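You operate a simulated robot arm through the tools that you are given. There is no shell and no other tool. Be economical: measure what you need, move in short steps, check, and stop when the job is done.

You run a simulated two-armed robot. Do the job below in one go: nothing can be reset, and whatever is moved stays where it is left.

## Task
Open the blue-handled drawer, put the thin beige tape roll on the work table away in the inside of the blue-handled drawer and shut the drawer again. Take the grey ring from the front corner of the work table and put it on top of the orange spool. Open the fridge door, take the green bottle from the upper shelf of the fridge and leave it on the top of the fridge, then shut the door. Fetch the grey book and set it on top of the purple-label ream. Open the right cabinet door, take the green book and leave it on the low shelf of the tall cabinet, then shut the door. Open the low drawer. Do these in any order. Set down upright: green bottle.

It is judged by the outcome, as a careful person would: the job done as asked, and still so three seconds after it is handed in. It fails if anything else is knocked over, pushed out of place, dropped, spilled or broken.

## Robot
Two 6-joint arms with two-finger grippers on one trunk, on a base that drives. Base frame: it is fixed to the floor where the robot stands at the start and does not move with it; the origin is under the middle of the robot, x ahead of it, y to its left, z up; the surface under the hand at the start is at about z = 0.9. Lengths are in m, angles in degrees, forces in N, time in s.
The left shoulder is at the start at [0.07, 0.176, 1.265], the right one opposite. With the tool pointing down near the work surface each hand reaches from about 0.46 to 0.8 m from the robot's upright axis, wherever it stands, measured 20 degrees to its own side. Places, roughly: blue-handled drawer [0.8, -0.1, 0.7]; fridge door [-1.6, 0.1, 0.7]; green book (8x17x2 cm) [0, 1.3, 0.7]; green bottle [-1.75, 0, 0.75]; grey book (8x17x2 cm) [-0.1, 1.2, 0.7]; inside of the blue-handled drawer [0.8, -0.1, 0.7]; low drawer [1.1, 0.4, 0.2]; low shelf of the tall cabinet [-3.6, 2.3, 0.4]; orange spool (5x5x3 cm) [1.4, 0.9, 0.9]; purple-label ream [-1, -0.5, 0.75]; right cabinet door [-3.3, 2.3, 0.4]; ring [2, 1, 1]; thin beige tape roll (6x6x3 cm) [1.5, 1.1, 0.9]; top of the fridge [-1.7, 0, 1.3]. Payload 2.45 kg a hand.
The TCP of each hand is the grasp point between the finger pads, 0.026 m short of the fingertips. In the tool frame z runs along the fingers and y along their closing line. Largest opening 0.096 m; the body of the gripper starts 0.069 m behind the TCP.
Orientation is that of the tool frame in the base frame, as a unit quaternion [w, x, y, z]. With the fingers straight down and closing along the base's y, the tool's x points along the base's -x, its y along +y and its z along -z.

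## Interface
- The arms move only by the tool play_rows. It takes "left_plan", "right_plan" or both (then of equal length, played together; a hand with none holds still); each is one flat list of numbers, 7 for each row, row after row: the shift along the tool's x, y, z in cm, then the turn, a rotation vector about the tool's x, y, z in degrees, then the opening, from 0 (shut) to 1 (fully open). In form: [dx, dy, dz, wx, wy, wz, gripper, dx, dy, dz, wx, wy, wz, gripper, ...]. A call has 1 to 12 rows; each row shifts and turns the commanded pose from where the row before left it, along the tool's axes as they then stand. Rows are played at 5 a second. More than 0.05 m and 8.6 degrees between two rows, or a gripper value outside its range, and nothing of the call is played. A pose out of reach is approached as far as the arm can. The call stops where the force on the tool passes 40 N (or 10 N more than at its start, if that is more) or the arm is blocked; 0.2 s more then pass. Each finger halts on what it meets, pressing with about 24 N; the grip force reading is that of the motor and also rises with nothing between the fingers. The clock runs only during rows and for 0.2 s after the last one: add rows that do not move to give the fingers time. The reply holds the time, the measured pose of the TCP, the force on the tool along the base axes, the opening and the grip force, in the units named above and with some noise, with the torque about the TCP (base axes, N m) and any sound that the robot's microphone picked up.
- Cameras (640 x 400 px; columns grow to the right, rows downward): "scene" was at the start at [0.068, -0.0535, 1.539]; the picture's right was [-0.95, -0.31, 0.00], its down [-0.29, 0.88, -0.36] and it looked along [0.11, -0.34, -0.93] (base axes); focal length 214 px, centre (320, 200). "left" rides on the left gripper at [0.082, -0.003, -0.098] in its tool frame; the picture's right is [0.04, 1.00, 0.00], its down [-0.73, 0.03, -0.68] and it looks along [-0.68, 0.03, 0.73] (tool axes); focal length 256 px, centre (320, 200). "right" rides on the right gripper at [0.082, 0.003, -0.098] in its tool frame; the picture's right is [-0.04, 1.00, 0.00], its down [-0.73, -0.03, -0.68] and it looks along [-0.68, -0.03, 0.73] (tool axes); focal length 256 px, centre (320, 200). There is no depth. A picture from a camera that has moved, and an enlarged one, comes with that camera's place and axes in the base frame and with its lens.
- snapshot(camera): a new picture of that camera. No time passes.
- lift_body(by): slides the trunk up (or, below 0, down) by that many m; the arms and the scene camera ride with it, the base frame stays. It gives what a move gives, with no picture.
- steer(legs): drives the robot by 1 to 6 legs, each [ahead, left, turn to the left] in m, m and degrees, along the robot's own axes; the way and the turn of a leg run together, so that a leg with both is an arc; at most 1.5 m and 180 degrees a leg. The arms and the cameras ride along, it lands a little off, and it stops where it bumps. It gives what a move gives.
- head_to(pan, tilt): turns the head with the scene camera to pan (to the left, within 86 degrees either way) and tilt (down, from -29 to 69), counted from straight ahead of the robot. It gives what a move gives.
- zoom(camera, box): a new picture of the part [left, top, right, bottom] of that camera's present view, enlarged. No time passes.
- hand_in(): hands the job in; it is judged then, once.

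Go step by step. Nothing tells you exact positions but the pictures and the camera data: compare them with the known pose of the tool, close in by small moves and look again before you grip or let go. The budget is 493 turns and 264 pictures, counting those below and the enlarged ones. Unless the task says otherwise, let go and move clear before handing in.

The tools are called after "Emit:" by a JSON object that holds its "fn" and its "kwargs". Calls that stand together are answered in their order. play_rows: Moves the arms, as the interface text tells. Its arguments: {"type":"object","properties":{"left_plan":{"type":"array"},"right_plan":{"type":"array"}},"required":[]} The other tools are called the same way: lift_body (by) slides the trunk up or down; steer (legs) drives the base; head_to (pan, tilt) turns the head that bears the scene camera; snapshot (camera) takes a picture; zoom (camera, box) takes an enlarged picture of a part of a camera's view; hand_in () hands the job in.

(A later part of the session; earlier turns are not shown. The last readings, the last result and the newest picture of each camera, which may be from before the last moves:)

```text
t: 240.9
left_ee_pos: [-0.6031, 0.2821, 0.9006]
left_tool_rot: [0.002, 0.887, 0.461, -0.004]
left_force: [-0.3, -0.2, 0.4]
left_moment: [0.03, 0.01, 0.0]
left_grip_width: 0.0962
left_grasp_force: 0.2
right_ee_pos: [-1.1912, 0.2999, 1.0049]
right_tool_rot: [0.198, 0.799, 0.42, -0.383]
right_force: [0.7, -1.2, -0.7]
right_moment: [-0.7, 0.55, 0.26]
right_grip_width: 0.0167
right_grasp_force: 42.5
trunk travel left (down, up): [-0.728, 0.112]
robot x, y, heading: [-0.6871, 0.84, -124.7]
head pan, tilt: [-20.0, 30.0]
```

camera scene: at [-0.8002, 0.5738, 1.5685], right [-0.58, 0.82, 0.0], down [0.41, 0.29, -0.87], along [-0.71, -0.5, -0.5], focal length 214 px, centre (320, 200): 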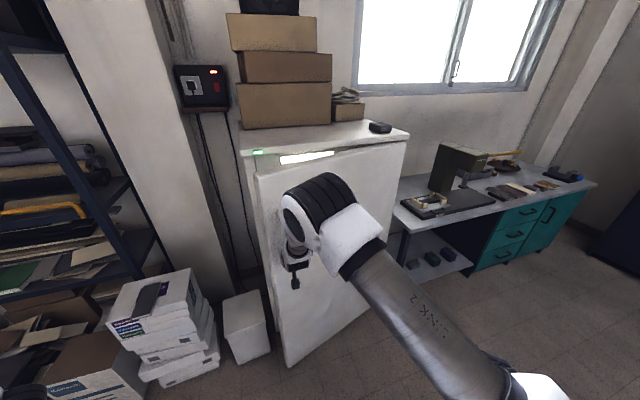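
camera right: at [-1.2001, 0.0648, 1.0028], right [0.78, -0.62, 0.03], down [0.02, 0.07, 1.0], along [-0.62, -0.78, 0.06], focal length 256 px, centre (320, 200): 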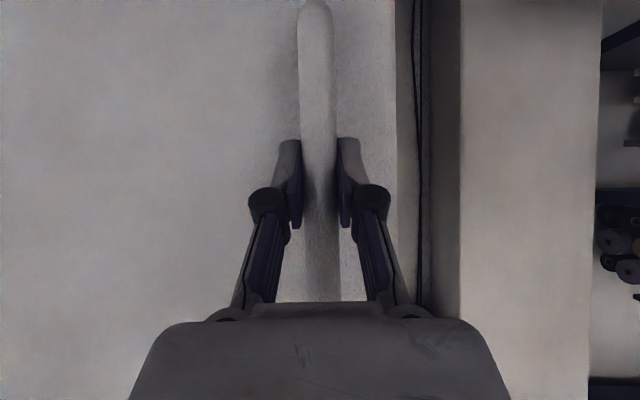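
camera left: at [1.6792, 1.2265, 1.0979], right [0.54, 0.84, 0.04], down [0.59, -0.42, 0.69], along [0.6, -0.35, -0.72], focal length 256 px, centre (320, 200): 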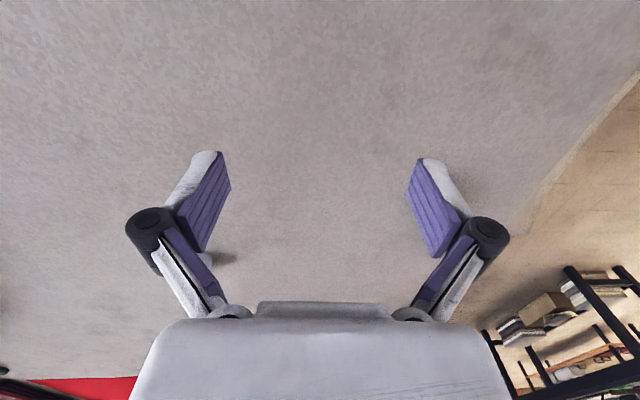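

Going smoothly (≈30° open). I continue the arc with the arm itself to stay away from the crate behind me.

Emit:
{"fn": "play_rows", "kwargs": {"right_plan": [1.26, -1.2, -1.55, 0, 0, 0, 0, 1.26, -1.3, -1.55, 0, 0, 0, 0, 1.26, -1.5, -1.55, 0, 0, 0, 0, 1.2, -1.6, -1.5, 0, 0, 0, 0]}}

Emit:
{"fn": "snapshot", "kwargs": {"camera": "scene"}}

```text
t: 241.9
left_ee_pos: [-0.6084, 0.2822, 0.9025]
left_tool_rot: [0.004, 0.887, 0.461, -0.002]
left_force: [0.2, 0.0, -0.5]
left_moment: [-0.04, 0.02, -0.01]
left_grip_width: 0.0957
left_grasp_force: 0.1
right_ee_pos: [-1.1983, 0.3986, 1.0036]
right_tool_rot: [0.202, 0.799, 0.416, -0.384]
right_force: [-37.1, -5.3, 9.5]
right_moment: [0.24, 0.38, 0.01]
right_grip_width: 0.017
right_grasp_force: 41.8
trunk travel left (down, up): [-0.728, 0.112]
robot x, y, heading: [-0.6844, 0.8394, -124.6]
head pan, tilt: [-20.0, 30.0]
```

```text
140 pictures are left
camera scene: at [-0.7957, 0.7447, 1.5681], right [-0.58, 0.81, 0.0], down [0.41, 0.29, -0.86], along [-0.7, -0.5, -0.5], focal length 214 px, centre (320, 200)
```

scene: 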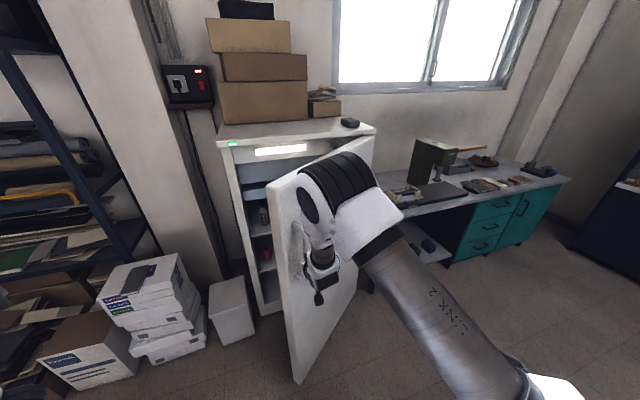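

Door ≈40° open. Release, and I'll push it further from its inner side.

Emit:
{"fn": "play_rows", "kwargs": {"right_plan": [0, 0, 0, 0, 0, 0, 0.4, 0, 0, 0, 0, 0, 0, 0.8, 0, 0, 0, 0, 0, 0, 1, 1.9, 0, -2.3, 0, 0, 0, 1, 1.9, 0, -2.3, 0, 0, 0, 1, 1.9, 0, -2.3, 0, 0, 0, 1]}}

Emit:
{"fn": "head_to", "kwargs": {"pan": -10, "tilt": 35}}

Emit:
{"fn": "snapshot", "kwargs": {"camera": "scene"}}

```text
t: 243.3
left_ee_pos: [-0.6027, 0.2825, 0.9028]
left_tool_rot: [0.003, 0.887, 0.461, -0.004]
left_force: [-0.1, 0.1, -0.5]
left_moment: [0.01, -0.03, 0.01]
left_grip_width: 0.0959
left_grasp_force: 0.1
right_ee_pos: [-1.1473, 0.479, 1.0021]
right_tool_rot: [0.201, 0.808, 0.405, -0.379]
right_force: [0.3, -0.2, 0.3]
right_moment: [-0.02, 0.0, -0.01]
right_grip_width: 0.0959
right_grasp_force: 0.1
trunk travel left (down, up): [-0.728, 0.112]
robot x, y, heading: [-0.6874, 0.8408, -124.5]
head pan, tilt: [-20.0, 30.0]
```

```text
t: 244.0
left_ee_pos: [-0.6027, 0.282, 0.9014]
left_tool_rot: [0.003, 0.888, 0.46, -0.005]
left_force: [-0.5, -0.6, -1.2]
left_moment: [0.0, 0.0, -0.03]
left_grip_width: 0.0958
left_grasp_force: 0.0
right_ee_pos: [-1.1486, 0.4756, 1.0034]
right_tool_rot: [0.2, 0.807, 0.405, -0.38]
right_force: [0.4, 0.5, 0.7]
right_moment: [0.0, 0.01, -0.02]
right_grip_width: 0.0961
right_grasp_force: 0.0
trunk travel left (down, up): [-0.728, 0.112]
robot x, y, heading: [-0.6866, 0.8401, -124.3]
head pan, tilt: [-10.0, 35.0]
```

```text
139 pictures are left
camera scene: at [-0.7758, 0.7342, 1.5606], right [-0.71, 0.7, 0.0], down [0.4, 0.41, -0.82], along [-0.57, -0.58, -0.57], focal length 214 px, centre (320, 200)
```

scene: 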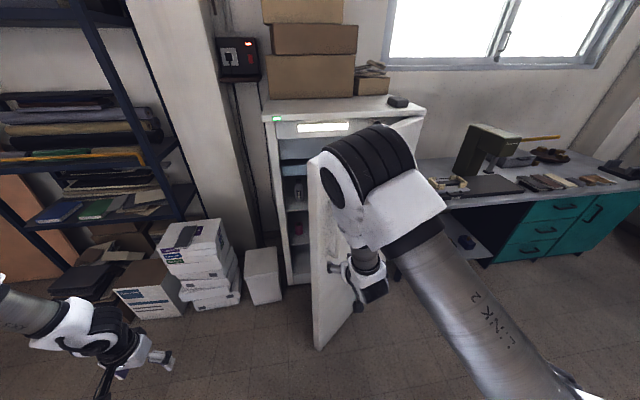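

Emit:
{"fn": "steer", "kwargs": {"legs": [[0, 0.33, -1.5], [0.3, 0, 0]]}}

Emit:
{"fn": "play_rows", "kwargs": {"right_plan": [0, 0, 0, 0, 0, 0, 0.3, 0, 0, 0, 0, 0, 0, 0]}}

Emit:
{"fn": "snapshot", "kwargs": {"camera": "scene"}}

```text
t: 247.9
left_ee_pos: [-0.5371, -0.1575, 0.9032]
left_tool_rot: [0.002, 0.896, 0.444, -0.004]
left_force: [0.7, 0.8, -0.1]
left_moment: [0.0, -0.01, -0.01]
left_grip_width: 0.096
left_grasp_force: 0.0
right_ee_pos: [-1.0749, 0.0578, 1.0052]
right_tool_rot: [0.195, 0.815, 0.389, -0.384]
right_force: [0.2, -0.2, -0.2]
right_moment: [-0.01, 0.03, -0.02]
right_grip_width: 0.096
right_grasp_force: 0.0
trunk travel left (down, up): [-0.728, 0.112]
robot x, y, heading: [-0.5988, 0.4018, -127.1]
head pan, tilt: [-10.0, 35.0]
```

```text
t: 248.5
left_ee_pos: [-0.5388, -0.1591, 0.9013]
left_tool_rot: [0.002, 0.897, 0.443, -0.005]
left_force: [0.2, 0.4, -0.5]
left_moment: [0.0, 0.02, 0.02]
left_grip_width: 0.0962
left_grasp_force: 0.0
right_ee_pos: [-1.075, 0.0567, 1.004]
right_tool_rot: [0.195, 0.816, 0.387, -0.383]
right_force: [-0.7, 0.5, 0.3]
right_moment: [0.0, -0.02, 0.01]
right_grip_width: 0.0
right_grasp_force: 23.7
trunk travel left (down, up): [-0.728, 0.112]
robot x, y, heading: [-0.596, 0.4013, -127.0]
head pan, tilt: [-10.0, 35.0]
```

```text
138 pictures are left
camera scene: at [-0.6918, 0.2984, 1.5606], right [-0.68, 0.73, 0.0], down [0.42, 0.39, -0.82], along [-0.6, -0.56, -0.57], focal length 214 px, centre (320, 200)
```

scene: 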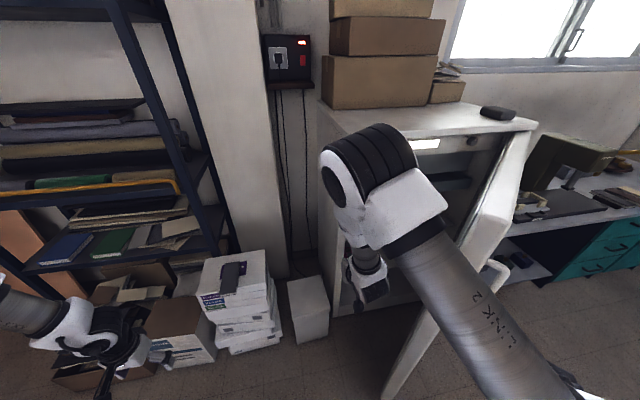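

The door stays ~50° open, enough to reach in from the left. I turn right and look inside.

Emit:
{"fn": "steer", "kwargs": {"legs": [[-0.1, 0, 0], [0, 0, -25]]}}

Emit:
{"fn": "head_to", "kwargs": {"pan": 10, "tilt": 35}}

Emit:
{"fn": "snapshot", "kwargs": {"camera": "scene"}}

Emit:
{"fn": "snapshot", "kwargs": {"camera": "right"}}

```text
t: 250.9
left_ee_pos: [-0.7196, -0.05, 0.9012]
left_tool_rot: [0.002, 0.971, 0.238, -0.005]
left_force: [0.2, 0.7, 0.4]
left_moment: [0.01, 0.02, 0.04]
left_grip_width: 0.096
left_grasp_force: 0.1
right_ee_pos: [-1.1158, 0.3734, 1.0046]
right_tool_rot: [0.106, 0.88, 0.2, -0.417]
right_force: [1.0, 0.5, 0.1]
right_moment: [0.01, 0.01, -0.02]
right_grip_width: 0.0003
right_grasp_force: 24.3
trunk travel left (down, up): [-0.728, 0.112]
robot x, y, heading: [-0.5365, 0.4794, -151.9]
head pan, tilt: [-10.0, 35.0]
```

```text
t: 251.7
left_ee_pos: [-0.7204, -0.0507, 0.9021]
left_tool_rot: [0.001, 0.971, 0.238, -0.005]
left_force: [-0.3, 0.0, -1.0]
left_moment: [0.01, 0.0, 0.0]
left_grip_width: 0.0961
left_grasp_force: 0.1
right_ee_pos: [-1.1162, 0.3736, 1.0048]
right_tool_rot: [0.107, 0.881, 0.2, -0.416]
right_force: [-0.1, 0.9, -0.6]
right_moment: [-0.02, -0.02, -0.01]
right_grip_width: 0.0002
right_grasp_force: 23.8
trunk travel left (down, up): [-0.728, 0.112]
robot x, y, heading: [-0.5368, 0.4819, -151.9]
head pan, tilt: [10.0, 35.0]
```

```text
137 pictures are left
camera scene: at [-0.6508, 0.4019, 1.5606], right [-0.62, 0.79, 0.0], down [0.45, 0.35, -0.82], along [-0.64, -0.51, -0.57], focal length 214 px, centre (320, 200)
```

scene: 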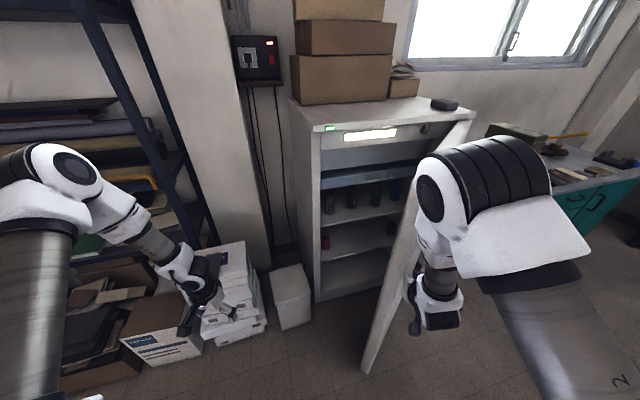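

```text
136 pictures are left
camera right: at [-1.0008, 0.4263, 1.0017], right [0.42, -0.91, 0.05], down [0.03, 0.07, 1.0], along [-0.91, -0.41, 0.06], focal length 256 px, centre (320, 200)
```

right: 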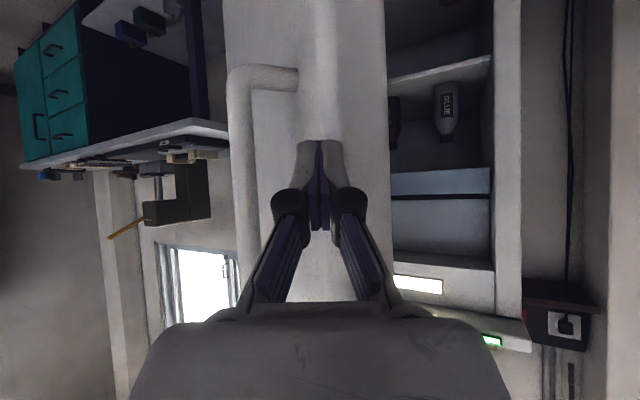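

Emit:
{"fn": "zoom", "kwargs": {"camera": "scene", "box": [300, 110, 460, 270]}}

```text
2.50 times, centred on (380, 190) of scene
camera zoom: at [-0.6508, 0.4019, 1.5606], right [-0.62, 0.79, 0.0], down [0.45, 0.35, -0.82], along [-0.64, -0.51, -0.57], focal length 536 px, centre (170, 225)
```

zoom: 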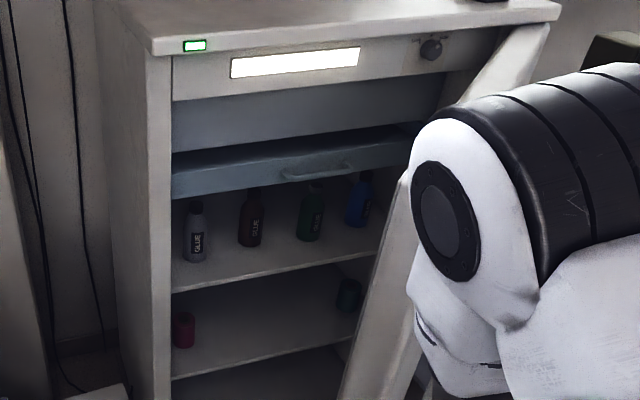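

The upper shelf holds grey, maroon, green and blue bottles; green is third at about (L −1.03, D −1.41). The door is only ~40° open, so I swing the closed hand around inside it to push it wider.

Emit:
{"fn": "steer", "kwargs": {"legs": [[0, 0, 26], [0.23, -0.12, 0]]}}

Emit:
{"fn": "snapshot", "kwargs": {"camera": "scene"}}

```text
t: 254.9
left_ee_pos: [-0.6995, -0.1935, 0.9029]
left_tool_rot: [0.003, 0.891, 0.453, -0.005]
left_force: [0.4, 0.2, 1.0]
left_moment: [0.0, -0.04, 0.01]
left_grip_width: 0.096
left_grasp_force: 0.1
right_ee_pos: [-1.2407, 0.0089, 1.0045]
right_tool_rot: [0.198, 0.812, 0.395, -0.382]
right_force: [0.6, -0.3, 0.3]
right_moment: [-0.01, 0.04, 0.0]
right_grip_width: 0.0002
right_grasp_force: 24.0
trunk travel left (down, up): [-0.728, 0.112]
robot x, y, heading: [-0.7732, 0.3651, -125.6]
head pan, tilt: [10.0, 35.0]
```

```text
134 pictures are left
camera scene: at [-0.8375, 0.2419, 1.5607], right [-0.9, 0.43, 0.0], down [0.25, 0.52, -0.82], along [-0.35, -0.74, -0.57], focal length 214 px, centre (320, 200)
```

scene: 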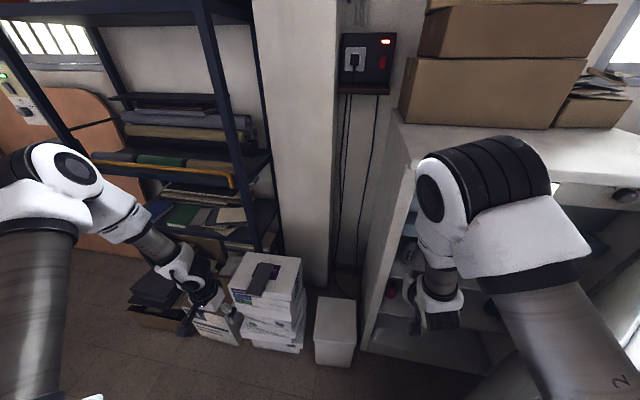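

Emit:
{"fn": "steer", "kwargs": {"legs": [[0, 0, -35]]}}

Emit:
{"fn": "steer", "kwargs": {"legs": [[0, 0, -15]]}}

Emit:
{"fn": "head_to", "kwargs": {"pan": 0, "tilt": 35}}

Emit:
{"fn": "snapshot", "kwargs": {"camera": "scene"}}

```text
t: 257.0
left_ee_pos: [-1.0299, -0.1357, 0.9011]
left_tool_rot: [0.002, 0.986, 0.164, -0.005]
left_force: [0.4, -0.1, 0.3]
left_moment: [0.0, 0.0, 0.02]
left_grip_width: 0.096
left_grasp_force: 0.1
right_ee_pos: [-1.3586, 0.3418, 1.0039]
right_tool_rot: [0.075, 0.893, 0.134, -0.424]
right_force: [-0.4, 0.4, -0.8]
right_moment: [0.0, -0.04, -0.02]
right_grip_width: 0.0001
right_grasp_force: 24.4
trunk travel left (down, up): [-0.728, 0.112]
robot x, y, heading: [-0.7723, 0.3642, -160.4]
head pan, tilt: [10.0, 35.0]
```

```text
t: 258.3
left_ee_pos: [-1.1508, -0.051, 0.9007]
left_tool_rot: [0.001, 0.999, 0.035, -0.006]
left_force: [0.8, 0.2, 0.3]
left_moment: [0.0, 0.03, 0.0]
left_grip_width: 0.0962
left_grasp_force: 0.2
right_ee_pos: [-1.3445, 0.4948, 1.0052]
right_tool_rot: [0.02, 0.903, 0.015, -0.429]
right_force: [0.2, -0.4, -0.2]
right_moment: [0.02, -0.02, -0.02]
right_grip_width: 0.0
right_grasp_force: 24.3
trunk travel left (down, up): [-0.728, 0.112]
robot x, y, heading: [-0.7708, 0.3653, -175.3]
head pan, tilt: [10.0, 35.0]
```

```text
t: 259.0
left_ee_pos: [-1.1515, -0.0515, 0.9017]
left_tool_rot: [0.001, 0.999, 0.036, -0.006]
left_force: [-0.4, -0.1, 0.0]
left_moment: [0.01, -0.02, 0.0]
left_grip_width: 0.0961
left_grasp_force: 0.1
right_ee_pos: [-1.3439, 0.4961, 1.0045]
right_tool_rot: [0.02, 0.903, 0.015, -0.428]
right_force: [0.5, 0.5, 0.8]
right_moment: [0.03, 0.0, -0.02]
right_grip_width: 0.0001
right_grasp_force: 24.3
trunk travel left (down, up): [-0.728, 0.112]
robot x, y, heading: [-0.7704, 0.3596, -175.3]
head pan, tilt: [0.0, 35.0]
```

```text
133 pictures are left
camera scene: at [-0.9091, 0.3511, 1.5606], right [-0.08, 1.0, 0.0], down [0.57, 0.05, -0.82], along [-0.82, -0.07, -0.57], focal length 214 px, centre (320, 200)
```

scene: 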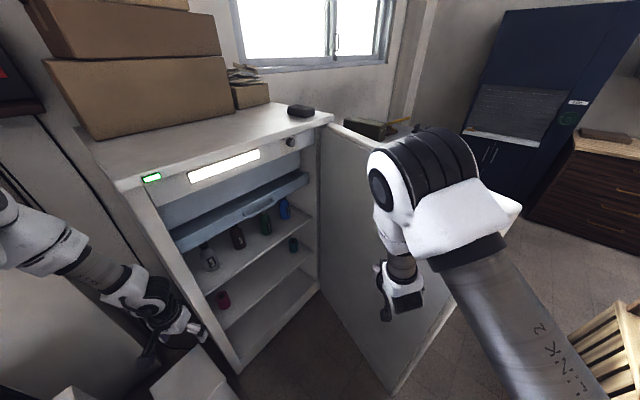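

The door now stands ~68° open. I open the gripper, turn back left to face the bottles, and lower the hand to bottle height.

Emit:
{"fn": "steer", "kwargs": {"legs": [[0, 0, 29]]}}

Emit:
{"fn": "lift_body", "kwargs": {"by": -0.15}}

Emit:
{"fn": "play_rows", "kwargs": {"right_plan": [0, 0, 0, 0, 0, 0, 0.5, 0, 0, 0, 0, 0, 0, 1, 0, 0, 0, 0, 0, 0, 1]}}

Emit:
{"fn": "snapshot", "kwargs": {"camera": "right"}}

Emit:
{"fn": "snapshot", "kwargs": {"camera": "scene"}}

```text
t: 260.9
left_ee_pos: [-0.9045, -0.1841, 0.9002]
left_tool_rot: [0.002, 0.959, 0.283, -0.005]
left_force: [-0.2, -0.1, -0.3]
left_moment: [0.0, 0.02, 0.03]
left_grip_width: 0.0963
left_grasp_force: 0.1
right_ee_pos: [-1.3389, 0.2021, 1.0042]
right_tool_rot: [0.125, 0.871, 0.239, -0.411]
right_force: [0.8, 0.2, -0.1]
right_moment: [0.0, 0.02, 0.05]
right_grip_width: 0.0
right_grasp_force: 24.3
trunk travel left (down, up): [-0.728, 0.112]
robot x, y, heading: [-0.7689, 0.3627, -146.5]
head pan, tilt: [0.0, 35.0]
```

```text
t: 262.6
left_ee_pos: [-0.9046, -0.1833, 0.7525]
left_tool_rot: [0.002, 0.959, 0.282, -0.005]
left_force: [0.3, -0.6, -0.3]
left_moment: [0.02, 0.02, -0.02]
left_grip_width: 0.0961
left_grasp_force: 0.0
right_ee_pos: [-1.3371, 0.2024, 0.8546]
right_tool_rot: [0.124, 0.871, 0.238, -0.412]
right_force: [0.2, 0.1, 0.9]
right_moment: [-0.03, 0.02, 0.0]
right_grip_width: 0.0
right_grasp_force: 24.3
trunk travel left (down, up): [-0.578, 0.262]
robot x, y, heading: [-0.7735, 0.3581, -146.8]
head pan, tilt: [0.0, 35.0]
```

```text
t: 263.4
left_ee_pos: [-0.9056, -0.1839, 0.7502]
left_tool_rot: [0.003, 0.959, 0.282, -0.005]
left_force: [0.5, -0.2, 0.5]
left_moment: [-0.01, 0.0, -0.03]
left_grip_width: 0.0958
left_grasp_force: 0.1
right_ee_pos: [-1.3373, 0.2021, 0.8537]
right_tool_rot: [0.126, 0.871, 0.239, -0.41]
right_force: [-0.8, 0.6, 0.8]
right_moment: [0.0, -0.03, 0.02]
right_grip_width: 0.096
right_grasp_force: 0.0
trunk travel left (down, up): [-0.578, 0.262]
robot x, y, heading: [-0.7707, 0.3624, -146.7]
head pan, tilt: [0.0, 35.0]
```

```text
132 pictures are left
camera right: at [-1.2281, 0.2662, 0.8517], right [0.5, -0.87, 0.05], down [0.03, 0.08, 1.0], along [-0.87, -0.49, 0.06], focal length 256 px, centre (320, 200)
```

right: 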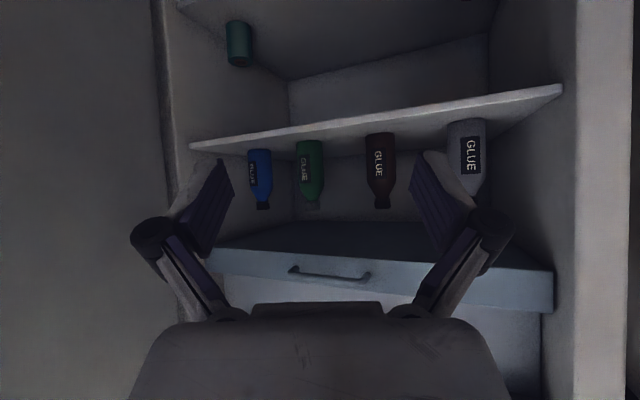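

```text
131 pictures are left
camera scene: at [-0.8867, 0.2856, 1.4106], right [-0.55, 0.83, 0.0], down [0.48, 0.32, -0.82], along [-0.68, -0.45, -0.57], focal length 214 px, centre (320, 200)
```

scene: 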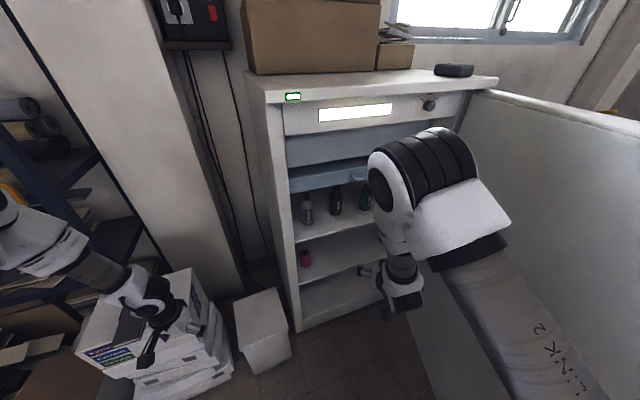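

Green bottle located at (-1.764, -0.015), base z≈0.74, body ≈5 cm wide. I extend the arm toward it while lowering to mid-body height.

Emit:
{"fn": "play_rows", "kwargs": {"right_plan": [-1.19, -0.6, 2.25, 0, 0, 0, 1, -1.19, -0.6, 2.25, 0, 0, 0, 1, -1.19, -0.6, 2.25, 0, 0, 0, 1, -1.19, -0.6, 2.25, 0, 0, 0, 1, -1.19, -0.6, 2.25, 0, 0, 0, 1, -1.19, -0.6, 2.25, 0, 0, 0, 1, -1.19, -0.6, 2.25, 0, 0, 0, 1, -1.19, -0.6, 2.25, 0, 0, 0, 1]}}

Emit:
{"fn": "snapshot", "kwargs": {"camera": "right"}}

```text
t: 265.2
left_ee_pos: [-0.9049, -0.1837, 0.7519]
left_tool_rot: [0.002, 0.959, 0.283, -0.005]
left_force: [-1.1, 0.4, -0.3]
left_moment: [0.02, -0.01, 0.01]
left_grip_width: 0.0959
left_grasp_force: 0.2
right_ee_pos: [-1.5326, 0.1382, 0.8146]
right_tool_rot: [0.125, 0.871, 0.24, -0.41]
right_force: [0.3, -0.1, -0.6]
right_moment: [-0.01, -0.03, -0.04]
right_grip_width: 0.0959
right_grasp_force: 0.1
trunk travel left (down, up): [-0.578, 0.262]
robot x, y, heading: [-0.7728, 0.3647, -146.6]
head pan, tilt: [0.0, 35.0]
```

```text
130 pictures are left
camera right: at [-1.4232, 0.2011, 0.8115], right [0.5, -0.87, 0.05], down [0.03, 0.08, 1.0], along [-0.87, -0.49, 0.06], focal length 256 px, centre (320, 200)
```

right: 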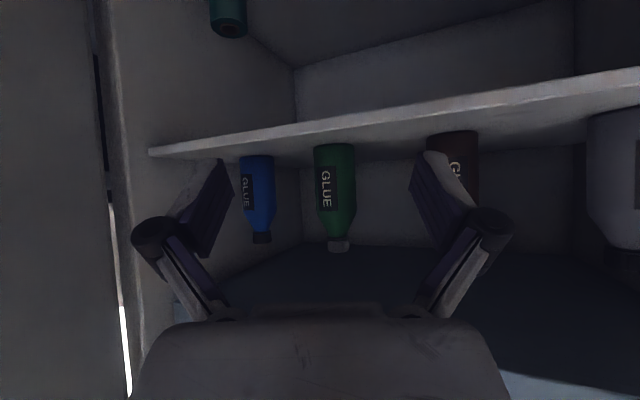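

Emit:
{"fn": "steer", "kwargs": {"legs": [[0.15, 0.005, 0]]}}

Emit:
{"fn": "snapshot", "kwargs": {"camera": "right"}}

Emit:
{"fn": "snapshot", "kwargs": {"camera": "scene"}}

```text
t: 266.6
left_ee_pos: [-1.0268, -0.2695, 0.7513]
left_tool_rot: [0.003, 0.959, 0.282, -0.005]
left_force: [0.7, 0.0, -0.1]
left_moment: [0.01, -0.03, -0.01]
left_grip_width: 0.0964
left_grasp_force: 0.1
right_ee_pos: [-1.6537, 0.0501, 0.815]
right_tool_rot: [0.126, 0.871, 0.24, -0.41]
right_force: [-0.8, -0.8, -0.6]
right_moment: [0.02, 0.0, -0.01]
right_grip_width: 0.096
right_grasp_force: 0.1
trunk travel left (down, up): [-0.578, 0.262]
robot x, y, heading: [-0.8965, 0.2786, -146.3]
head pan, tilt: [0.0, 35.0]
```

```text
129 pictures are left
camera right: at [-1.5445, 0.1141, 0.8118], right [0.5, -0.87, 0.05], down [0.03, 0.08, 1.0], along [-0.87, -0.5, 0.06], focal length 256 px, centre (320, 200)
```

right: 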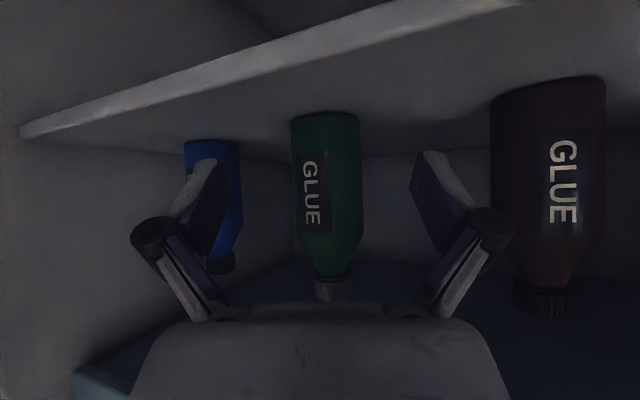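

```text
128 pictures are left
camera scene: at [-1.0093, 0.1988, 1.4106], right [-0.55, 0.83, 0.0], down [0.48, 0.32, -0.82], along [-0.68, -0.45, -0.57], focal length 214 px, centre (320, 200)
```

scene: 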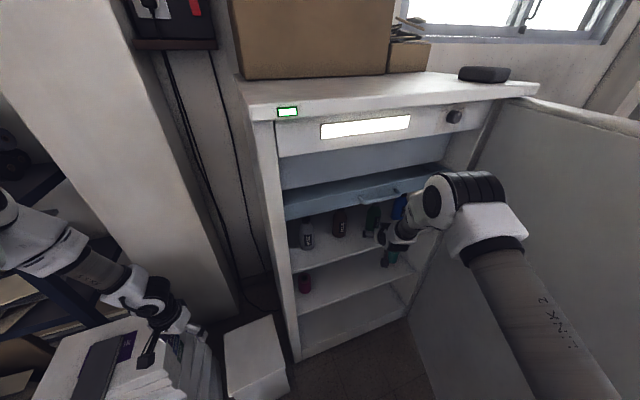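

Emit:
{"fn": "steer", "kwargs": {"legs": [[0.08, 0.002, 0]]}}

Emit:
{"fn": "snapshot", "kwargs": {"camera": "right"}}

```text
t: 267.6
left_ee_pos: [-1.0922, -0.3152, 0.7513]
left_tool_rot: [0.003, 0.959, 0.282, -0.005]
left_force: [-1.2, -0.4, -0.3]
left_moment: [0.02, -0.04, -0.03]
left_grip_width: 0.0962
left_grasp_force: 0.1
right_ee_pos: [-1.719, 0.0038, 0.8137]
right_tool_rot: [0.125, 0.871, 0.24, -0.41]
right_force: [-0.2, -0.6, -0.3]
right_moment: [0.02, 0.0, -0.01]
right_grip_width: 0.096
right_grasp_force: 0.0
trunk travel left (down, up): [-0.578, 0.262]
robot x, y, heading: [-0.9604, 0.2307, -146.5]
head pan, tilt: [0.0, 35.0]
```

```text
127 pictures are left
camera right: at [-1.6102, 0.0688, 0.8112], right [0.5, -0.87, 0.05], down [0.03, 0.08, 1.0], along [-0.87, -0.49, 0.06], focal length 256 px, centre (320, 200)
```

right: 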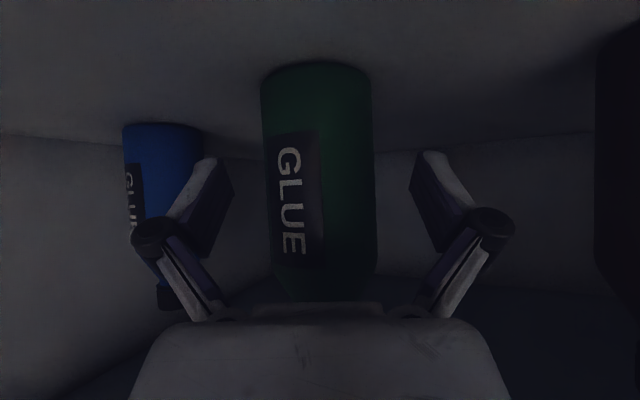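

Bottle is between the pads. Close.

Emit:
{"fn": "steer", "kwargs": {"legs": [[0.008, 0, 0]]}}

Emit:
{"fn": "play_rows", "kwargs": {"right_plan": [0, 0, 0, 0, 0, 0, 0.8, 0, 0, 0, 0, 0, 0, 0.6, 0, 0, 0, 0, 0, 0, 0.45, 0, 0, 0, 0, 0, 0, 0.35, 0, 0, 0, 0, 0, 0, 0.35]}}

Emit:
{"fn": "snapshot", "kwargs": {"camera": "right"}}

```text
t: 268.4
left_ee_pos: [-1.0991, -0.3194, 0.7519]
left_tool_rot: [0.003, 0.959, 0.283, -0.006]
left_force: [-0.1, 0.6, -0.3]
left_moment: [-0.04, 0.03, -0.02]
left_grip_width: 0.0959
left_grasp_force: 0.0
right_ee_pos: [-1.7256, 0.0033, 0.816]
right_tool_rot: [0.126, 0.871, 0.239, -0.411]
right_force: [0.5, 1.2, 0.3]
right_moment: [-0.01, 0.01, -0.01]
right_grip_width: 0.0959
right_grasp_force: 0.0
trunk travel left (down, up): [-0.578, 0.262]
robot x, y, heading: [-0.9635, 0.225, -146.4]
head pan, tilt: [0.0, 35.0]
```

```text
t: 269.6
left_ee_pos: [-1.0991, -0.3204, 0.7507]
left_tool_rot: [0.002, 0.959, 0.282, -0.006]
left_force: [-0.5, -0.7, -0.5]
left_moment: [0.01, 0.0, -0.01]
left_grip_width: 0.0961
left_grasp_force: 0.0
right_ee_pos: [-1.7254, 0.0009, 0.8156]
right_tool_rot: [0.126, 0.871, 0.24, -0.411]
right_force: [0.3, 1.1, 2.4]
right_moment: [0.08, 0.05, 0.01]
right_grip_width: 0.0572
right_grasp_force: 23.9
trunk travel left (down, up): [-0.578, 0.262]
robot x, y, heading: [-0.9591, 0.225, -146.5]
head pan, tilt: [0.0, 35.0]
```

```text
126 pictures are left
camera right: at [-1.6158, 0.065, 0.8124], right [0.5, -0.87, 0.05], down [0.03, 0.08, 1.0], along [-0.87, -0.5, 0.06], focal length 256 px, centre (320, 200)
```

right: 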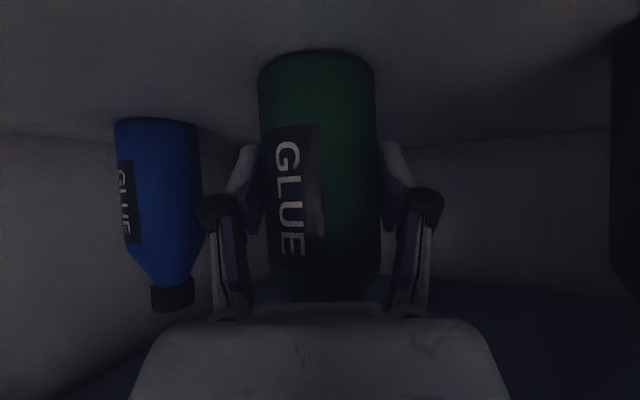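

Bottle gripped. Lift 2 cm and drive back out.

Emit:
{"fn": "lift_body", "kwargs": {"by": 0.025}}

Emit:
{"fn": "steer", "kwargs": {"legs": [[-0.35, 0, 0]]}}

Emit:
{"fn": "snapshot", "kwargs": {"camera": "right"}}

```text
t: 270.3
left_ee_pos: [-1.0993, -0.3195, 0.7761]
left_tool_rot: [0.002, 0.959, 0.282, -0.003]
left_force: [0.4, 0.3, 0.0]
left_moment: [0.0, 0.0, 0.01]
left_grip_width: 0.096
left_grasp_force: 0.2
right_ee_pos: [-1.7263, 0.0012, 0.8396]
right_tool_rot: [0.126, 0.871, 0.24, -0.409]
right_force: [-0.6, -0.2, -4.5]
right_moment: [0.02, -0.02, 0.03]
right_grip_width: 0.0569
right_grasp_force: 24.3
trunk travel left (down, up): [-0.603, 0.237]
robot x, y, heading: [-0.9635, 0.2262, -146.5]
head pan, tilt: [0.0, 35.0]
```

```text
t: 272.6
left_ee_pos: [-0.805, -0.1268, 0.7754]
left_tool_rot: [0.003, 0.959, 0.284, -0.005]
left_force: [0.1, -0.8, -0.4]
left_moment: [-0.03, 0.01, 0.0]
left_grip_width: 0.0962
left_grasp_force: 0.1
right_ee_pos: [-1.4329, 0.1942, 0.8399]
right_tool_rot: [0.125, 0.871, 0.24, -0.411]
right_force: [0.2, -0.2, -3.5]
right_moment: [0.01, 0.0, -0.01]
right_grip_width: 0.0569
right_grasp_force: 24.0
trunk travel left (down, up): [-0.603, 0.237]
robot x, y, heading: [-0.6747, 0.4148, -146.5]
head pan, tilt: [0.0, 35.0]
```

```text
125 pictures are left
camera right: at [-1.3231, 0.2572, 0.8367], right [0.5, -0.86, 0.05], down [0.03, 0.08, 1.0], along [-0.87, -0.5, 0.06], focal length 256 px, centre (320, 200)
```

right: 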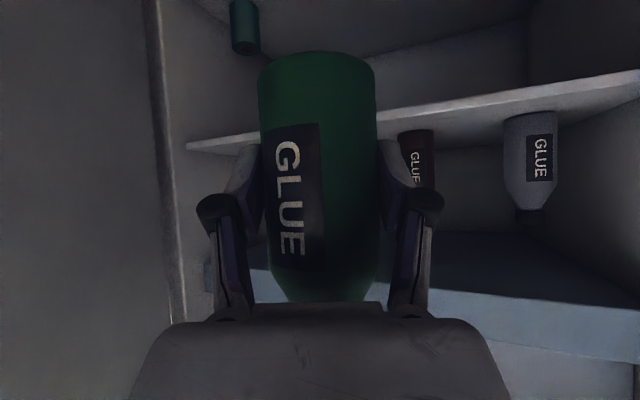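

Emit:
{"fn": "lift_body", "kwargs": {"by": 0.235}}

Emit:
{"fn": "play_rows", "kwargs": {"right_plan": [-2.33, 0, -1.89, 0, 0, 0, 0.35, -2.33, 0, -1.89, 0, 0, 0, 0.35, -2.33, 0, -1.89, 0, 0, 0, 0.35, -2.33, 0, -1.89, 0, 0, 0, 0.35, -2.33, 0, -1.89, 0, 0, 0, 0.35]}}

Emit:
{"fn": "play_rows", "kwargs": {"right_plan": [-2.33, 0, -1.89, 0, 0, 0, 0.35, -2.33, 0, -1.89, 0, 0, 0, 0.35, -2.33, 0, -1.89, 0, 0, 0, 0.35, -2.33, 0, -1.89, 0, 0, 0, 0.35, -2.33, 0, -1.89, 0, 0, 0, 0.35]}}

```text
t: 275.0
left_ee_pos: [-0.8056, -0.1265, 1.0121]
left_tool_rot: [0.002, 0.959, 0.284, -0.004]
left_force: [-0.4, -0.7, 0.3]
left_moment: [-0.01, -0.03, -0.01]
left_grip_width: 0.0959
left_grasp_force: 0.1
right_ee_pos: [-1.4329, 0.1933, 1.0746]
right_tool_rot: [0.126, 0.871, 0.241, -0.41]
right_force: [-0.8, -0.7, -4.0]
right_moment: [-0.01, 0.01, 0.0]
right_grip_width: 0.0565
right_grasp_force: 23.8
trunk travel left (down, up): [-0.838, 0.002]
robot x, y, heading: [-0.6704, 0.421, -146.3]
head pan, tilt: [0.0, 35.0]
```

```text
t: 276.2
left_ee_pos: [-0.8054, -0.1265, 1.0118]
left_tool_rot: [0.001, 0.959, 0.283, -0.005]
left_force: [0.7, -0.9, -0.2]
left_moment: [-0.03, 0.0, 0.0]
left_grip_width: 0.0961
left_grasp_force: 0.0
right_ee_pos: [-1.4328, 0.1953, 1.2266]
right_tool_rot: [0.126, 0.871, 0.24, -0.411]
right_force: [0.4, 0.7, -2.6]
right_moment: [0.02, 0.02, 0.01]
right_grip_width: 0.0566
right_grasp_force: 24.0
trunk travel left (down, up): [-0.838, 0.002]
robot x, y, heading: [-0.6739, 0.42, -146.6]
head pan, tilt: [0.0, 35.0]
```

```text
t: 277.4
left_ee_pos: [-0.8047, -0.126, 1.012]
left_tool_rot: [0.003, 0.959, 0.284, -0.005]
left_force: [-0.1, -0.2, 0.0]
left_moment: [0.04, 0.03, 0.0]
left_grip_width: 0.0961
left_grasp_force: 0.0
right_ee_pos: [-1.4386, 0.2018, 1.3332]
right_tool_rot: [0.118, 0.87, 0.237, -0.417]
right_force: [-0.6, -0.1, -2.8]
right_moment: [-0.02, -0.05, 0.01]
right_grip_width: 0.057
right_grasp_force: 24.2
right hand out of reach, approached as far as the arm can: row 3, 4, 5
trunk travel left (down, up): [-0.838, 0.002]
robot x, y, heading: [-0.6744, 0.4178, -146.5]
head pan, tilt: [0.0, 35.0]
```

Emit:
{"fn": "play_rows", "kwargs": {"right_plan": [1.89, 0, -2.33, 0, 0, 0, 0.35, 1.89, 0, -2.33, 0, 0, 0, 0.35, 1.89, 0, -2.33, 0, 0, 0, 0.35, -1.5, 0, -1.26, 0, 0, 0, 0.35, -1.5, 0, -1.26, 0, 0, 0, 0.35, -1.5, 0, -1.26, 0, 0, 0, 0.35]}}

```text
t: 278.8
left_ee_pos: [-0.8052, -0.126, 1.0117]
left_tool_rot: [0.003, 0.959, 0.283, -0.005]
left_force: [-0.4, 0.5, 0.3]
left_moment: [-0.04, -0.01, -0.02]
left_grip_width: 0.0959
left_grasp_force: 0.0
right_ee_pos: [-1.4013, 0.2276, 1.3771]
right_tool_rot: [0.135, 0.869, 0.244, -0.409]
right_force: [0.2, 0.8, -3.2]
right_moment: [0.02, -0.02, -0.03]
right_grip_width: 0.0567
right_grasp_force: 24.0
right hand out of reach, approached as far as the arm can: row 1, 2, 3, 5, 6
trunk travel left (down, up): [-0.838, 0.002]
robot x, y, heading: [-0.6732, 0.4205, -146.6]
head pan, tilt: [0.0, 35.0]
```

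Emit:
{"fn": "play_rows", "kwargs": {"right_plan": [1.89, 0, -2.33, 0, 0, 0, 0.35, 1.89, 0, -2.33, 0, 0, 0, 0.35, -1.5, 0, -1.26, 0, 0, 0, 0.35, -1.5, 0, -1.26, 0, 0, 0, 0.35]}}

Emit:
{"fn": "head_to", "kwargs": {"pan": 0, "tilt": 25}}

Emit:
{"fn": "snapshot", "kwargs": {"camera": "scene"}}

Emit:
{"fn": "snapshot", "kwargs": {"camera": "right"}}

```text
t: 279.8
left_ee_pos: [-0.8042, -0.126, 1.0116]
left_tool_rot: [0.002, 0.959, 0.283, -0.005]
left_force: [-0.2, 0.0, 0.5]
left_moment: [0.02, 0.02, -0.02]
left_grip_width: 0.0959
left_grasp_force: 0.0
right_ee_pos: [-1.3648, 0.2484, 1.4174]
right_tool_rot: [0.126, 0.871, 0.24, -0.41]
right_force: [0.0, -0.8, -2.7]
right_moment: [0.03, -0.02, 0.03]
right_grip_width: 0.0566
right_grasp_force: 24.1
right hand out of reach, approached as far as the arm can: row 2
trunk travel left (down, up): [-0.838, 0.002]
robot x, y, heading: [-0.6698, 0.4192, -146.6]
head pan, tilt: [0.0, 35.0]
```

```text
t: 280.5
left_ee_pos: [-0.8056, -0.1257, 1.0125]
left_tool_rot: [0.002, 0.959, 0.283, -0.004]
left_force: [-0.4, -0.1, -0.1]
left_moment: [-0.01, 0.0, 0.0]
left_grip_width: 0.0959
left_grasp_force: 0.0
right_ee_pos: [-1.366, 0.249, 1.4172]
right_tool_rot: [0.126, 0.871, 0.241, -0.41]
right_force: [0.1, -0.4, -3.4]
right_moment: [-0.03, -0.04, 0.0]
right_grip_width: 0.0567
right_grasp_force: 24.2
trunk travel left (down, up): [-0.838, 0.002]
robot x, y, heading: [-0.6719, 0.4164, -146.6]
head pan, tilt: [0.0, 25.0]
```

```text
124 pictures are left
camera scene: at [-0.7911, 0.3406, 1.6863], right [-0.55, 0.83, 0.0], down [0.35, 0.23, -0.91], along [-0.76, -0.5, -0.42], focal length 214 px, centre (320, 200)
```

scene: 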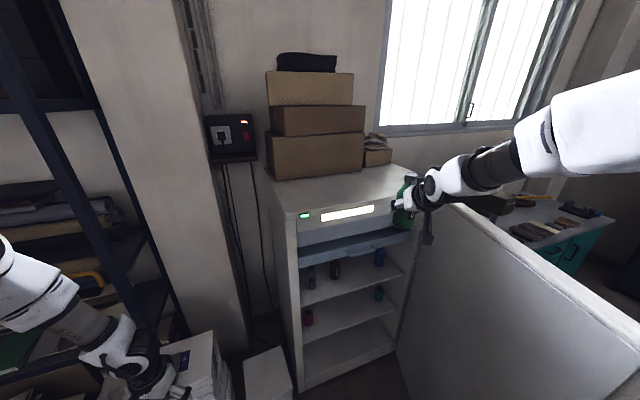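

```text
123 pictures are left
camera right: at [-1.2567, 0.3124, 1.4142], right [0.5, -0.86, 0.05], down [0.03, 0.08, 1.0], along [-0.87, -0.5, 0.06], focal length 256 px, centre (320, 200)
```

right: 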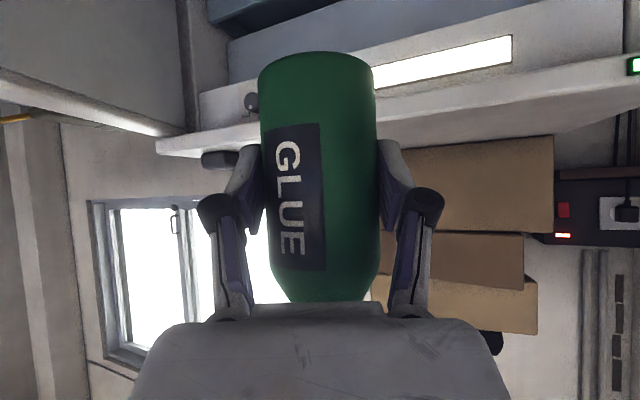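

Fridge top is free in front of the boxes (front edge L≈−0.86, boxes from L≈−1.25). I drive the bottle over it.

Emit:
{"fn": "steer", "kwargs": {"legs": [[0.3, 0.05, 0]]}}

Emit:
{"fn": "snapshot", "kwargs": {"camera": "scene"}}

Emit:
{"fn": "snapshot", "kwargs": {"camera": "right"}}

```text
t: 282.6
left_ee_pos: [-1.032, -0.332, 1.0125]
left_tool_rot: [0.002, 0.96, 0.28, -0.006]
left_force: [-0.3, -0.1, -0.2]
left_moment: [-0.01, 0.03, -0.02]
left_grip_width: 0.0958
left_grasp_force: 0.1
right_ee_pos: [-1.5885, 0.0463, 1.4184]
right_tool_rot: [0.126, 0.871, 0.238, -0.411]
right_force: [0.5, 0.1, -3.5]
right_moment: [0.0, -0.04, -0.02]
right_grip_width: 0.0565
right_grasp_force: 24.0
trunk travel left (down, up): [-0.838, 0.002]
robot x, y, heading: [-0.8948, 0.2136, -147.1]
head pan, tilt: [0.0, 25.0]
```

```text
122 pictures are left
camera scene: at [-1.0135, 0.1353, 1.6866], right [-0.55, 0.84, 0.0], down [0.35, 0.23, -0.91], along [-0.76, -0.5, -0.42], focal length 214 px, centre (320, 200)
```

scene: 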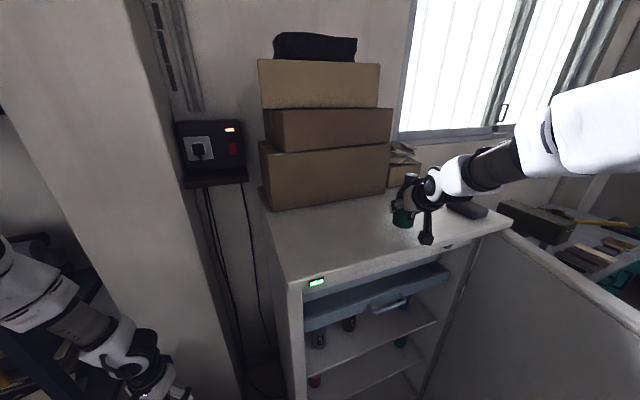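

```text
121 pictures are left
camera right: at [-1.4795, 0.1099, 1.4151], right [0.49, -0.87, 0.05], down [0.03, 0.08, 1.0], along [-0.87, -0.49, 0.06], focal length 256 px, centre (320, 200)
```

right: 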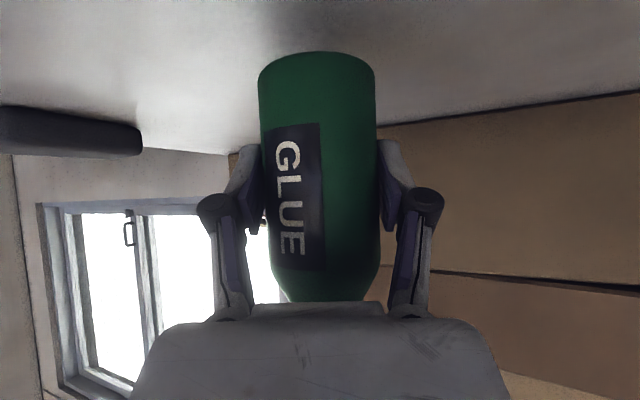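

Emit:
{"fn": "steer", "kwargs": {"legs": [[0.065, 0, 0]]}}

Emit:
{"fn": "lift_body", "kwargs": {"by": -0.03}}

Emit:
{"fn": "zoom", "kwargs": {"camera": "scene", "box": [300, 120, 500, 320]}}

Emit:
{"fn": "snapshot", "kwargs": {"camera": "right"}}

```text
t: 283.6
left_ee_pos: [-1.0826, -0.3656, 1.0141]
left_tool_rot: [0.004, 0.96, 0.28, -0.008]
left_force: [0.9, 0.1, 0.2]
left_moment: [-0.04, 0.07, -0.01]
left_grip_width: 0.096
left_grasp_force: 0.1
right_ee_pos: [-1.6392, 0.0156, 1.4218]
right_tool_rot: [0.126, 0.87, 0.236, -0.413]
right_force: [0.6, 0.3, -4.1]
right_moment: [0.01, 0.0, 0.01]
right_grip_width: 0.057
right_grasp_force: 24.0
trunk travel left (down, up): [-0.838, 0.002]
robot x, y, heading: [-0.9504, 0.1797, -147.1]
head pan, tilt: [0.0, 25.0]
```

```text
t: 284.4
left_ee_pos: [-1.0844, -0.3678, 0.9833]
left_tool_rot: [0.003, 0.96, 0.279, -0.006]
left_force: [0.6, -0.8, -0.2]
left_moment: [-0.02, -0.03, 0.0]
left_grip_width: 0.0958
left_grasp_force: 0.0
right_ee_pos: [-1.6419, 0.0109, 1.3918]
right_tool_rot: [0.125, 0.87, 0.237, -0.413]
right_force: [5.8, 1.1, 21.4]
right_moment: [0.06, 0.25, 0.06]
right_grip_width: 0.0569
right_grasp_force: 24.1
trunk travel left (down, up): [-0.808, 0.032]
robot x, y, heading: [-0.9501, 0.1754, -147.0]
head pan, tilt: [0.0, 25.0]
```

```text
2.00 times, centred on (400, 220) of scene
camera zoom: at [-1.065, 0.0988, 1.6571], right [-0.54, 0.84, 0.0], down [0.35, 0.23, -0.91], along [-0.76, -0.49, -0.42], focal length 429 px, centre (160, 160)
```

zoom: 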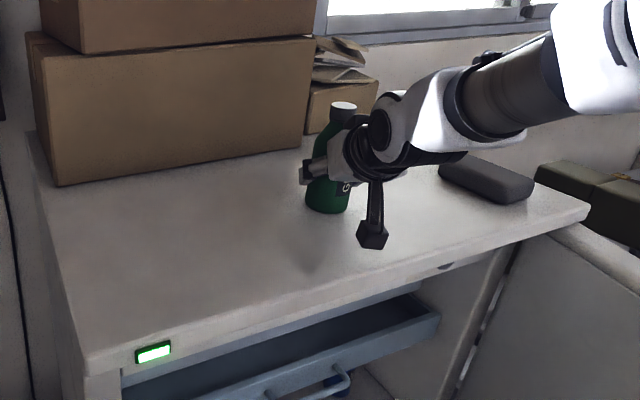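

```text
119 pictures are left
camera right: at [-1.5317, 0.0743, 1.388], right [0.49, -0.87, 0.05], down [0.03, 0.08, 1.0], along [-0.87, -0.49, 0.07], focal length 256 px, centre (320, 200)
```

right: 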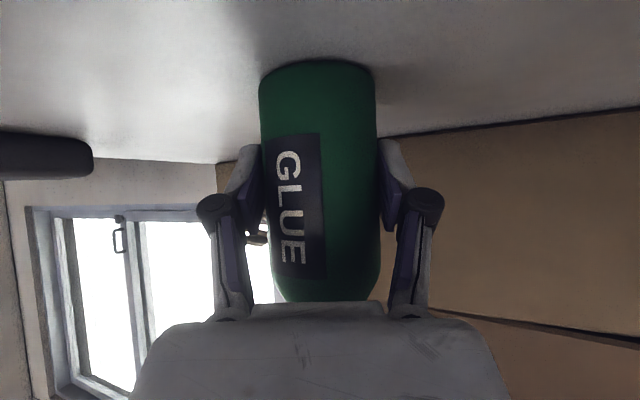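

Bottle stands on the fridge top. Release and withdraw straight back.

Emit:
{"fn": "play_rows", "kwargs": {"right_plan": [0, 0, 0, 0, 0, 0, 0.65, 0, 0, 0, 0, 0, 0, 0.8, 0, 0, 0, 0, 0, 0, 1, 0, 0, 0, 0, 0, 0, 1]}}

Emit:
{"fn": "snapshot", "kwargs": {"camera": "right"}}

Emit:
{"fn": "steer", "kwargs": {"legs": [[-0.2, 0, 0]]}}

Emit:
{"fn": "zoom", "kwargs": {"camera": "scene", "box": [220, 80, 460, 280]}}

```text
t: 285.4
left_ee_pos: [-1.0886, -0.3694, 0.9823]
left_tool_rot: [0.003, 0.96, 0.279, -0.005]
left_force: [-0.3, -0.8, 0.3]
left_moment: [0.0, -0.01, 0.03]
left_grip_width: 0.0963
left_grasp_force: 0.1
right_ee_pos: [-1.6457, 0.011, 1.3868]
right_tool_rot: [0.125, 0.872, 0.237, -0.411]
right_force: [-0.1, 0.1, 0.5]
right_moment: [0.01, -0.04, -0.02]
right_grip_width: 0.0959
right_grasp_force: 0.1
trunk travel left (down, up): [-0.808, 0.032]
robot x, y, heading: [-0.9485, 0.1752, -147.1]
head pan, tilt: [0.0, 25.0]
```

```text
118 pictures are left
camera right: at [-1.5362, 0.0737, 1.3843], right [0.49, -0.87, 0.05], down [0.03, 0.08, 1.0], along [-0.87, -0.49, 0.06], focal length 256 px, centre (320, 200)
```

right: 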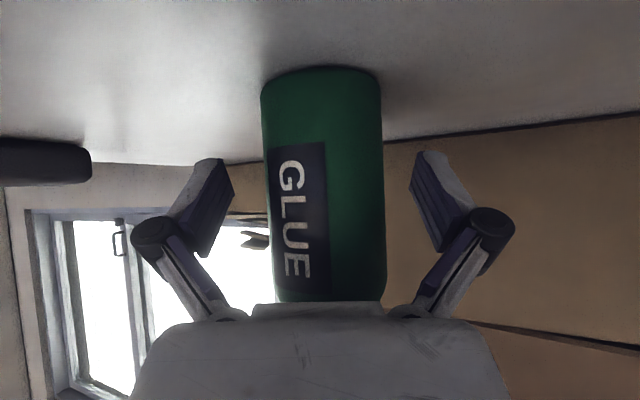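

```text
t: 286.9
left_ee_pos: [-0.9234, -0.2615, 0.9812]
left_tool_rot: [0.001, 0.96, 0.279, -0.004]
left_force: [-0.8, -0.5, -0.5]
left_moment: [-0.01, -0.06, 0.03]
left_grip_width: 0.0957
left_grasp_force: 0.1
right_ee_pos: [-1.4827, 0.1181, 1.3864]
right_tool_rot: [0.124, 0.872, 0.237, -0.41]
right_force: [0.6, -1.0, -0.2]
right_moment: [0.02, 0.0, -0.03]
right_grip_width: 0.0959
right_grasp_force: 0.0
trunk travel left (down, up): [-0.808, 0.032]
robot x, y, heading: [-0.7841, 0.2797, -146.9]
head pan, tilt: [0.0, 25.0]
```

```text
2.00 times, centred on (340, 180) of scene
camera zoom: at [-0.907, 0.2036, 1.6559], right [-0.54, 0.84, 0.0], down [0.36, 0.23, -0.91], along [-0.76, -0.49, -0.43], focal length 429 px, centre (280, 240)
```

zoom: 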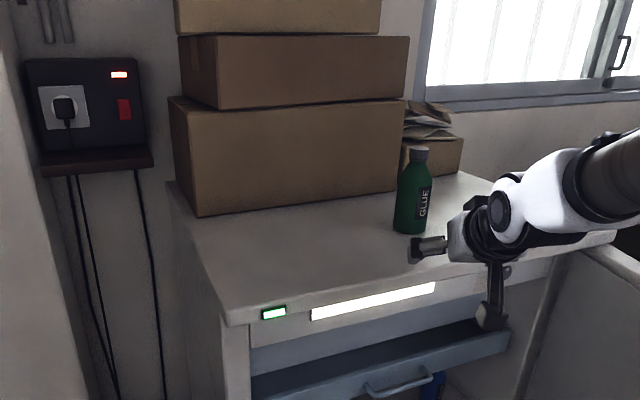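

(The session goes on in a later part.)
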